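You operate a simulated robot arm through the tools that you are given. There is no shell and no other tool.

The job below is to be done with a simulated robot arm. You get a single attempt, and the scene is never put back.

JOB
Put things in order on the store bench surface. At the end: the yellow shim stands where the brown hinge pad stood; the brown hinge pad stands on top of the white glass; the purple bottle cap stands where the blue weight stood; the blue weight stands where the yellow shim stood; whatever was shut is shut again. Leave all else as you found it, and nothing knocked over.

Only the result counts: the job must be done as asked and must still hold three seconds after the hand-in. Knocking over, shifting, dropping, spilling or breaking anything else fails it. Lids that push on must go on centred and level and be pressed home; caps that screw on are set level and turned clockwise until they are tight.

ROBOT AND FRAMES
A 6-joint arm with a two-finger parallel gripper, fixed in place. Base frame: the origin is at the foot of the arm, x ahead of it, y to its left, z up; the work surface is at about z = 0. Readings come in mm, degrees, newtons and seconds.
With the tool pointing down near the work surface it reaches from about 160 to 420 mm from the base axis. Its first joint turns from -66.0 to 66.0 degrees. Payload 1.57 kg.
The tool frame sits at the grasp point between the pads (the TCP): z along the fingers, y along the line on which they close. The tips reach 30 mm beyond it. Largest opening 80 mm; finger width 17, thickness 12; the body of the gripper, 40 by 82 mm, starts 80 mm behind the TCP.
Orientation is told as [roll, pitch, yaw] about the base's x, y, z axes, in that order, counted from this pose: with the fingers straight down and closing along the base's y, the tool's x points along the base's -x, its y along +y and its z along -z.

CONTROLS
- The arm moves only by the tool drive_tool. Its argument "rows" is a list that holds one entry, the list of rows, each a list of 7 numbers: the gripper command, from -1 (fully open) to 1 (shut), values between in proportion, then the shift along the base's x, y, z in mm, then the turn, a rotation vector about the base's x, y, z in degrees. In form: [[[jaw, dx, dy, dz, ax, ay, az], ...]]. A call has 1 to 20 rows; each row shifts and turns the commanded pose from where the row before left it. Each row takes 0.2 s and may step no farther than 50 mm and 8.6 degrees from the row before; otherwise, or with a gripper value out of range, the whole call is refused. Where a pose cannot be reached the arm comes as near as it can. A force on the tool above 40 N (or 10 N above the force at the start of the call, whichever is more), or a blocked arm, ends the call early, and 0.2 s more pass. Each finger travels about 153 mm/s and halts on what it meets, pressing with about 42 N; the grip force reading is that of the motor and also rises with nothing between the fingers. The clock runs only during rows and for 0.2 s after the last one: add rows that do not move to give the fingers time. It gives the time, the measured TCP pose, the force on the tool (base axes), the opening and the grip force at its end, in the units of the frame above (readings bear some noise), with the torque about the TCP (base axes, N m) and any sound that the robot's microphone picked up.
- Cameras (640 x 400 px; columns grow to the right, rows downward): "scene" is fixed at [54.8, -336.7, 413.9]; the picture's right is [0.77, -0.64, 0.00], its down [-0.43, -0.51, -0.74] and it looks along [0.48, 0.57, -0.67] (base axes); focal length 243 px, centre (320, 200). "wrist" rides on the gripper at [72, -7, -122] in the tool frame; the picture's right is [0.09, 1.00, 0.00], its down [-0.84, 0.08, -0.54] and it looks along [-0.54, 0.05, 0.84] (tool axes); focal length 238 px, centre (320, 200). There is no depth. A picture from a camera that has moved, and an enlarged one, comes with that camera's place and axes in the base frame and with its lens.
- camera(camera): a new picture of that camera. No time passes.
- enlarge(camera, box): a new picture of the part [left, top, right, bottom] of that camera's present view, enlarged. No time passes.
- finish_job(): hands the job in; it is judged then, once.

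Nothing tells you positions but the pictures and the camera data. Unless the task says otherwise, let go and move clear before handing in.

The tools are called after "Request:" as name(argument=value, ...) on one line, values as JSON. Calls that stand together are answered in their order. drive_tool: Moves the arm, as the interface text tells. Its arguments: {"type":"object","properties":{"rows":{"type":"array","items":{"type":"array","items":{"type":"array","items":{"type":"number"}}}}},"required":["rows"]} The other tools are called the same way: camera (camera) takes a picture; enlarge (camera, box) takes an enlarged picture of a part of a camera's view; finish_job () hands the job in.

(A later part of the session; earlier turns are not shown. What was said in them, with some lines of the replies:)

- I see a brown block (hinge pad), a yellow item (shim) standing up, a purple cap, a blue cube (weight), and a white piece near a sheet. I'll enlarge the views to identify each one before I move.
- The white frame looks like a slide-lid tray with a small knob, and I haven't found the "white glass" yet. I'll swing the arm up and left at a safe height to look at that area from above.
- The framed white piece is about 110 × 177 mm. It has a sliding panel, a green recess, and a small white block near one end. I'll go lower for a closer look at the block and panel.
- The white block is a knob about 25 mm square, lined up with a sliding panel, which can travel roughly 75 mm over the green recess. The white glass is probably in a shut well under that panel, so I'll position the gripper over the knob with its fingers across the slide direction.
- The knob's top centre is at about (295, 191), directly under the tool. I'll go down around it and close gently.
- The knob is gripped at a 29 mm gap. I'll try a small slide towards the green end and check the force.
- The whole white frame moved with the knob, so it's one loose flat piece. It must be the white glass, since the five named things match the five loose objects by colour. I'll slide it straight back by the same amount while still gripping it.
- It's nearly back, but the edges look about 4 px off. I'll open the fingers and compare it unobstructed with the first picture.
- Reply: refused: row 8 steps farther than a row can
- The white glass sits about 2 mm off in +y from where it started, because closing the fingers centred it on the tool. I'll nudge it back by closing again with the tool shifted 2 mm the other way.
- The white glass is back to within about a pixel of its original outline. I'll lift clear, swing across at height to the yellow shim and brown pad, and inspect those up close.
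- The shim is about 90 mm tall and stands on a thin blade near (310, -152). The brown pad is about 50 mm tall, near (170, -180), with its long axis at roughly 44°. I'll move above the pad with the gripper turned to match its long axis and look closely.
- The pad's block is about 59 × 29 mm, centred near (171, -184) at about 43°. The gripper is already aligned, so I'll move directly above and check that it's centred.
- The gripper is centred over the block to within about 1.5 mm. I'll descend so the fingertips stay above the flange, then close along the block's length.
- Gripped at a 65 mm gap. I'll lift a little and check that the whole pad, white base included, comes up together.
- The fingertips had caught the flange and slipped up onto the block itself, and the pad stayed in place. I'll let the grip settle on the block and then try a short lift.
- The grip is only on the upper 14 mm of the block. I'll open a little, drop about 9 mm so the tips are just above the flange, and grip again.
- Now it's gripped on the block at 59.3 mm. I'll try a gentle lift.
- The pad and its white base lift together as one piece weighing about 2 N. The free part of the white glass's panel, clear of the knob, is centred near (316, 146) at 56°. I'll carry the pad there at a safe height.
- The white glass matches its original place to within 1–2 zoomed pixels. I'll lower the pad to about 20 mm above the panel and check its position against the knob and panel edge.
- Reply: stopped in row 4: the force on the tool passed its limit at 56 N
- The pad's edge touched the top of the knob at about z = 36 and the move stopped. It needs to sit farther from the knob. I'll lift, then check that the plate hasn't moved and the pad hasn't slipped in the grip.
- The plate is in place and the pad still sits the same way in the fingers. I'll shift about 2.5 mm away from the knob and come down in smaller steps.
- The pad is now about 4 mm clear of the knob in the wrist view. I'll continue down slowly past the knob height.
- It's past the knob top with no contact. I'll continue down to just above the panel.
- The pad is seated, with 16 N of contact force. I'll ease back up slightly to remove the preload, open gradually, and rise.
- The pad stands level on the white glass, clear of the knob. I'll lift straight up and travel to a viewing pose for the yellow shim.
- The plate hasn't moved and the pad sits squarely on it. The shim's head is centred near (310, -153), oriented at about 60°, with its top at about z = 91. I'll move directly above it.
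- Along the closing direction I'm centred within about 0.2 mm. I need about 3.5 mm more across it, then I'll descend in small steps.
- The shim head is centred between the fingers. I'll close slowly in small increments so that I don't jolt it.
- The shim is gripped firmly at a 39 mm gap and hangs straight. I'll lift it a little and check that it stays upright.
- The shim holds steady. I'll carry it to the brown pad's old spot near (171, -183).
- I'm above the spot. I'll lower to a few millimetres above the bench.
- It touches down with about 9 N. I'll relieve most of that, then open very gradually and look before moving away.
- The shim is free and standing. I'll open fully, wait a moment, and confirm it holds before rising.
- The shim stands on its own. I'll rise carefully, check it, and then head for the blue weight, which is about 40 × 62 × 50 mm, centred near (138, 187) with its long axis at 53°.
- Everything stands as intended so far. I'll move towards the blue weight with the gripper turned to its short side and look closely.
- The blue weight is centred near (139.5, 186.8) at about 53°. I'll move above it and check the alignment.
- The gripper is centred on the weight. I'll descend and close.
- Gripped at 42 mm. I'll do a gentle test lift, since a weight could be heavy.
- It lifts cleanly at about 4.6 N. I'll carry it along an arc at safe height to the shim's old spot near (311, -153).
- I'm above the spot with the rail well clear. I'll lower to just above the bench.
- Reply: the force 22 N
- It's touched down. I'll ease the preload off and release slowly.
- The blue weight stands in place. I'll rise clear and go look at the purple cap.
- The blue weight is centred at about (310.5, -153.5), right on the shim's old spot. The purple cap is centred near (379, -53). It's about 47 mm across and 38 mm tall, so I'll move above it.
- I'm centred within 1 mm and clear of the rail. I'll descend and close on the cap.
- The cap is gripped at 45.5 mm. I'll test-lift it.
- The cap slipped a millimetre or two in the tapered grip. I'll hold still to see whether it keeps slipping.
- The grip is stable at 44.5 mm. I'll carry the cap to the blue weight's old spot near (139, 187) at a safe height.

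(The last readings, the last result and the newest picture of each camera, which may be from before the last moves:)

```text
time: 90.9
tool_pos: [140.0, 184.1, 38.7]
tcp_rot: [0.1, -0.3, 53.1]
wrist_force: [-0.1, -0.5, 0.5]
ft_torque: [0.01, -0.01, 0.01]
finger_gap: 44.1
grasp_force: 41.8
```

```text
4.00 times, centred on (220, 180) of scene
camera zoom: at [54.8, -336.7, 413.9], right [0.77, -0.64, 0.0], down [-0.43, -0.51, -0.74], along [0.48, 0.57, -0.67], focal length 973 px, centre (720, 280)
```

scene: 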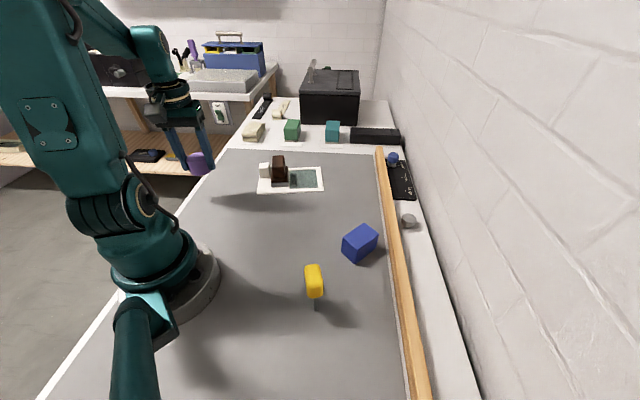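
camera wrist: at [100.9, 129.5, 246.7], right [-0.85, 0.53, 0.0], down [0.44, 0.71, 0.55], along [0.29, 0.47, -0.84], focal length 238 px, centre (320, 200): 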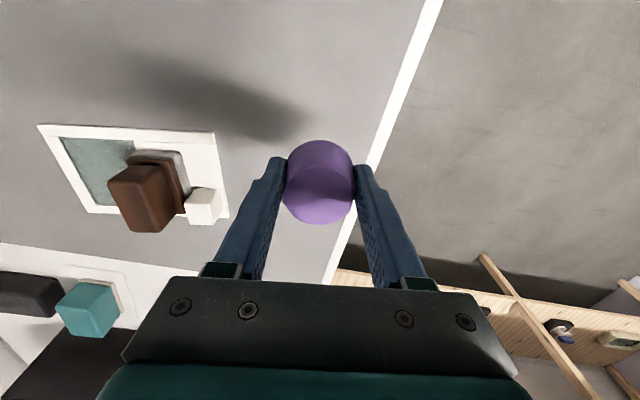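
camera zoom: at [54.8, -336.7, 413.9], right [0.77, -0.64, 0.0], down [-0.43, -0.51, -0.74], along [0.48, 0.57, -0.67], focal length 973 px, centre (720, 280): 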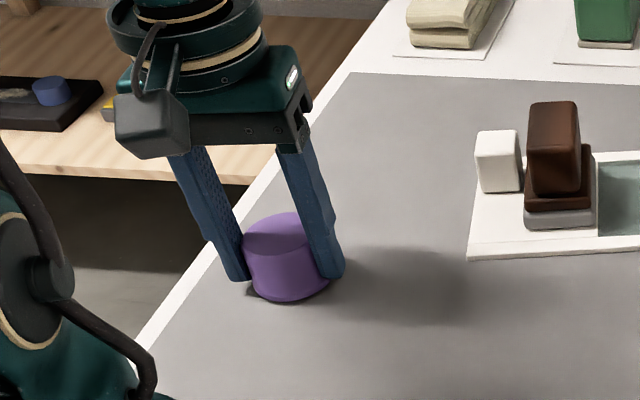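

Request:
drive_tool(rows=[[[0.4, 0, 0, -0.8, 0, 0, 0], [0.4, 0, 0, 0, 0, 0, 0]]])

Request:
drive_tool(rows=[[[0.4, 0, 0, -0.8, 0, 0, 0], [0.4, 0, 0, 0, 0, 0, 0]]])

Request:
drive_tool(rows=[[[0.4, 0, 0, -0.8, 0, 0, 0], [0.4, 0, 0, 0, 0, 0, 0]]])

Request:
enlarge(camera="scene", box=[190, 160, 250, 220])

```text
time: 91.5
tool_pos: [137.9, 184.8, 36.3]
tcp_rot: [0.1, -0.3, 53.0]
wrist_force: [0.2, 0.1, 0.7]
ft_torque: [0.01, -0.02, -0.02]
finger_gap: 44.0
grasp_force: 41.1
```

```text
time: 92.1
tool_pos: [138.2, 184.8, 36.3]
tcp_rot: [0.1, -0.3, 53.0]
wrist_force: [-0.6, -0.5, 0.1]
ft_torque: [0.02, -0.01, 0.02]
finger_gap: 44.0
grasp_force: 41.9
```

```text
time: 92.7
tool_pos: [139.9, 185.7, 35.6]
tcp_rot: [0.1, -0.3, 53.0]
wrist_force: [-0.4, -0.9, 0.1]
ft_torque: [0.02, 0.0, -0.01]
finger_gap: 43.7
grasp_force: 41.3
```

```text
6.67 times, centred on (220, 190) of scene
camera zoom: at [54.8, -336.7, 413.9], right [0.77, -0.64, 0.0], down [-0.43, -0.51, -0.74], along [0.48, 0.57, -0.67], focal length 1622 px, centre (987, 267)
```

zoom: 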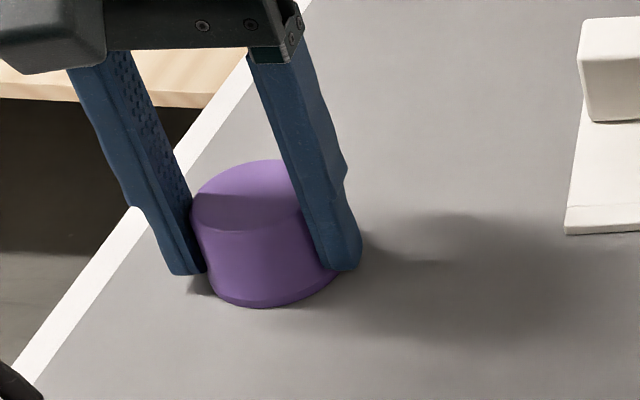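

Request:
drive_tool(rows=[[[0.4, 0, 0, -0.8, 0, 0, 0], [0.4, 0, 0, 0, 0, 0, 0]]])

Request:
drive_tool(rows=[[[0.4, 0, 0, -0.7, 0, 0, 0], [0.4, 0, 0, 0, 0, 0, 0]]])

Request:
enlarge(camera="scene", box=[190, 160, 250, 220])

Request:
enlarge(camera="wrist", box=[220, 50, 420, 210])

```text
time: 93.3
tool_pos: [138.3, 185.2, 35.7]
tcp_rot: [0.0, -0.2, 53.0]
wrist_force: [-2.6, -0.5, 9.5]
ft_torque: [-0.18, 0.17, -0.02]
finger_gap: 43.8
grasp_force: 41.6
```

```text
time: 93.9
tool_pos: [138.2, 186.6, 34.5]
tcp_rot: [0.0, -0.3, 53.0]
wrist_force: [-1.9, -3.2, 28.4]
ft_torque: [-0.31, 0.37, -0.03]
finger_gap: 43.7
grasp_force: 42.4
```

```text
6.67 times, centred on (220, 190) of scene
camera zoom: at [54.7, -336.7, 413.9], right [0.77, -0.64, 0.0], down [-0.43, -0.51, -0.74], along [0.48, 0.57, -0.67], focal length 1622 px, centre (987, 267)
```

zoom: 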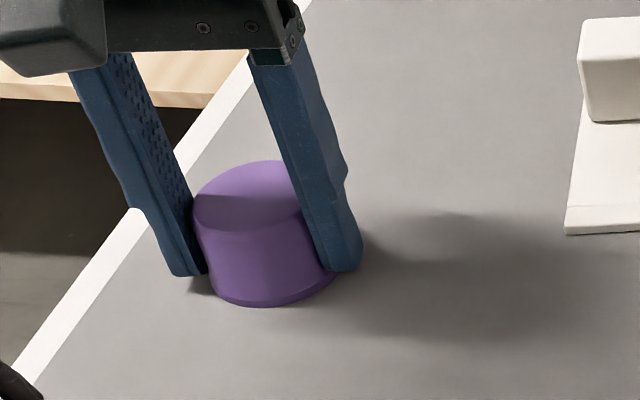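

```text
2.50 times, centred on (320, 130) of wrist
camera zoom: at [100.7, 125.5, 155.7], right [-0.85, 0.53, 0.0], down [0.44, 0.71, 0.55], along [0.29, 0.47, -0.84], focal length 596 px, centre (320, 375)
```

zoom: 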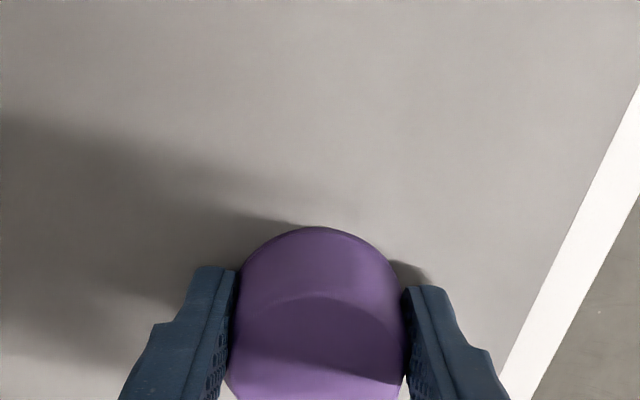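

The cap has touched down at 28 N. I'll ease up, then open gently.

Request:
drive_tool(rows=[[[0.4, 0, 0, 0.7, 0, 0, 0], [0.4, 0, 0, 0.3, 0, 0, 0], [0.1, 0, 0, 0, 0, 0, 0], [0, 0, 0, 0, 0, 0, 0], [-0.08, 0, 0, 0, 0, 0, 0], [-0.12, 0, 0, 0, 0, 0, 0], [-0.2, 0, 0, 0, 0, 0, 0], [-0.4, 0, 0, 0, 0, 0, 0], [-1, 0, 0, 0, 0, 0, 0], [-1, 0, 0, 0, 0, 0, 0]]])

Request:
enlarge(camera="wrist", box=[220, 50, 420, 210])

Request:
enlarge(camera="scene", box=[190, 160, 250, 220])

```text
time: 96.1
tool_pos: [138.9, 186.7, 35.5]
tcp_rot: [0.0, -0.2, 53.0]
wrist_force: [-0.6, 0.8, 0.0]
ft_torque: [0.0, -0.02, -0.02]
finger_gap: 80.1
grasp_force: 0.0
```

```text
2.50 times, centred on (320, 130) of wrist
camera zoom: at [100.7, 125.4, 156.3], right [-0.85, 0.53, 0.0], down [0.44, 0.71, 0.55], along [0.29, 0.47, -0.84], focal length 596 px, centre (320, 375)
```

zoom: 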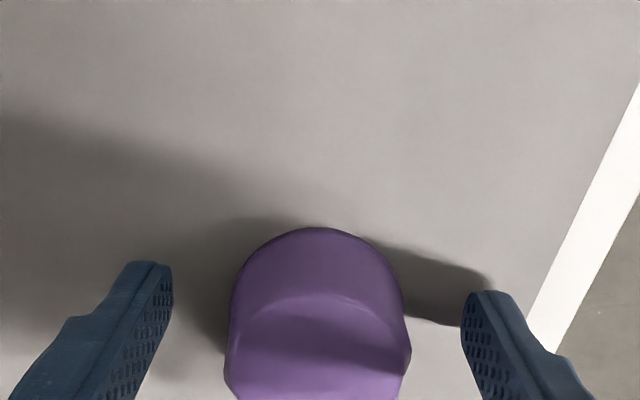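

```text
6.67 times, centred on (220, 190) of scene
camera zoom: at [54.8, -336.7, 413.9], right [0.77, -0.64, 0.0], down [-0.43, -0.51, -0.74], along [0.48, 0.57, -0.67], focal length 1622 px, centre (987, 267)
```

zoom: 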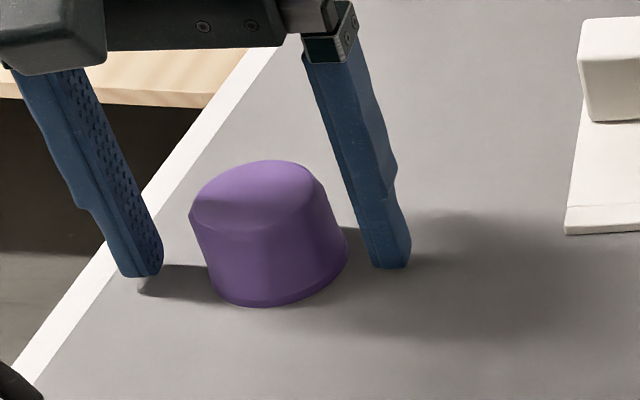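

Request:
drive_tool(rows=[[[-1, 0, 0, 8, 0, 0, 0], [-1, 0, 0, 20, 0, 0, 0], [-1, 0, 0, 40, 0, 0, 0], [-1, 0, 0, 45, 0, 0, 0], [-1, 0, -10, 40, 0, 0, 0], [-1, 20, -30, 20, 0, 0, 0], [-1, 30, -30, 0, 0, 0, -7], [-1, 30, -30, 0, 0, 0, -7], [-1, 0, 0, 0, 0, 0, 0]]])

Request:
camera(camera="scene")

Request:
enlarge(camera="scene", box=[170, 140, 250, 220])

Request:
camera(camera="wrist")

Request:
enlarge(camera="scene", box=[240, 140, 340, 210])

Request:
enlarge(camera="scene", box=[270, 190, 410, 330])

```text
time: 98.1
tool_pos: [219.4, 82.9, 207.5]
tcp_rot: [0.1, -0.3, 39.0]
wrist_force: [-1.0, -0.5, -0.1]
ft_torque: [0.01, 0.03, 0.03]
finger_gap: 80.2
grasp_force: 0.1
```

```text
taken
```

scene: 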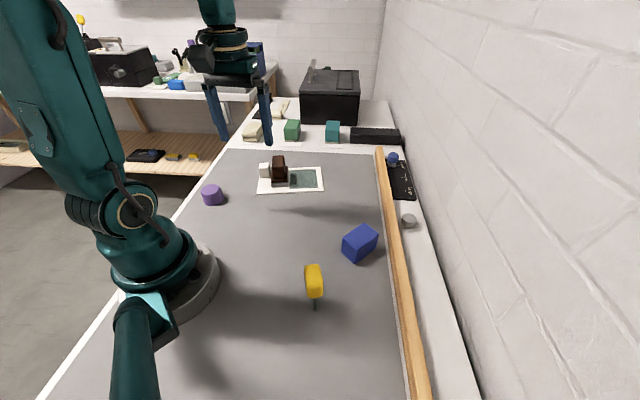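

```text
5.00 times, centred on (210, 180) of scene
camera zoom: at [54.8, -336.7, 413.9], right [0.77, -0.64, 0.0], down [-0.43, -0.51, -0.74], along [0.48, 0.57, -0.67], focal length 1216 px, centre (870, 300)
```

zoom: 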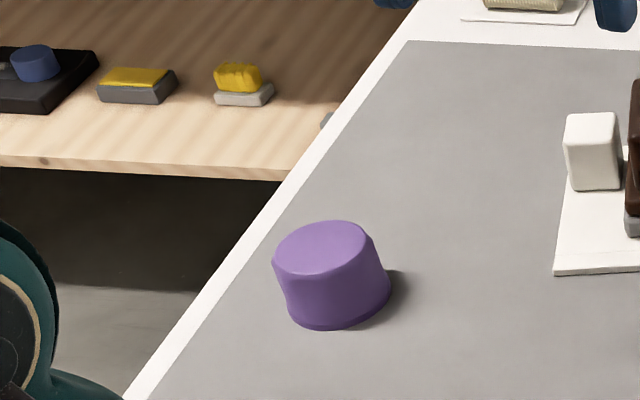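

```text
taken
camera wrist: at [167.8, 34.3, 329.1], right [-0.7, 0.72, 0.0], down [0.6, 0.58, 0.55], along [0.39, 0.38, -0.84], focal length 238 px, centre (320, 200)
```

wrist: 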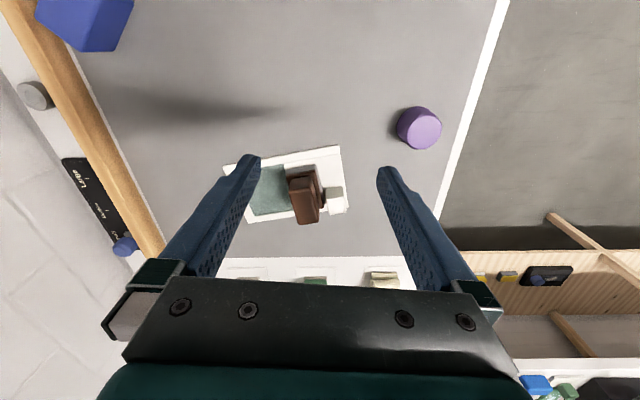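

```text
5.71 times, centred on (290, 175) of scene
camera zoom: at [54.8, -336.7, 413.9], right [0.77, -0.64, 0.0], down [-0.43, -0.51, -0.74], along [0.48, 0.57, -0.67], focal length 1390 px, centre (491, 343)
```

zoom: 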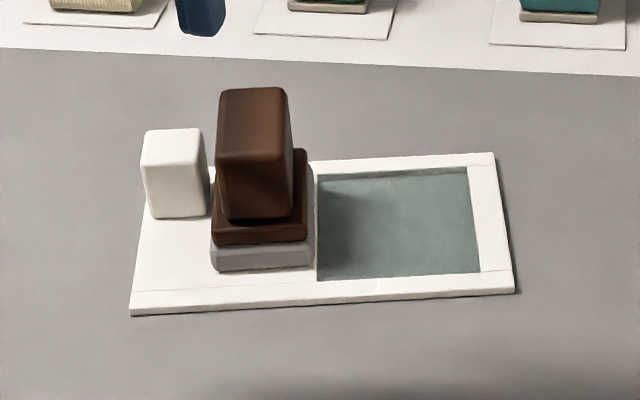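

```text
2.86 times, centred on (340, 260) of scene
camera zoom: at [54.8, -336.7, 413.9], right [0.77, -0.64, 0.0], down [-0.43, -0.51, -0.74], along [0.48, 0.57, -0.67], focal length 695 px, centre (263, 29)
```

zoom: 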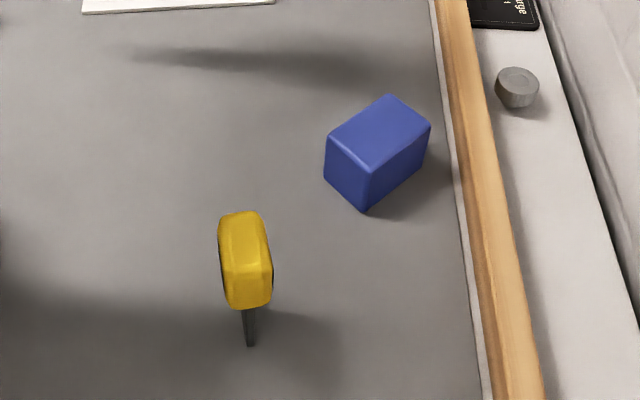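

All four moves are done:
- **Yellow shim:** upright at the brown pad's old spot, about (171, -180).
- **Brown pad:** level on top of the white glass, which is back within a millimetre of where it started.
- **Blue weight:** at the shim's old spot, about (310.5, -153.5).
- **Purple cap:** at the weight's old spot, about (141, 188).

Nothing that was shut has been opened, and the arm is clear, so I'm handing in.

Request:
finish_job()

```text
The job is handed in.
```

I've handed the job in, and in the last camera pictures everything was standing where you asked. I haven't seen the result of the check.

| Object | Now stands | Position (x, y in mm) |
|---|---|---|
| Yellow shim | Where the brown hinge pad stood | about (171, -180) |
| Brown hinge pad | On top of the white glass | about (317, 145) |
| Purple bottle cap | Where the blue weight stood | about (141, 188) |
| Blue weight | Where the yellow shim stood | about (310.5, -153.5) |

- **White glass:** I took the flat white framed piece with the small block on it to be the white glass, because it was the only loose white object. The pad stands on its flat panel, beside the block and about 25 mm off the centre of the whole piece.
- **Bumps:** I slid the white glass about 15 mm early on, thinking its panel was a sliding lid. I slid it back to within about a millimetre. The pad also touched the block on top of it once while I was lowering it, but neither shifted.
- **Shut things:** I didn't open anything, so nothing needed shutting again.
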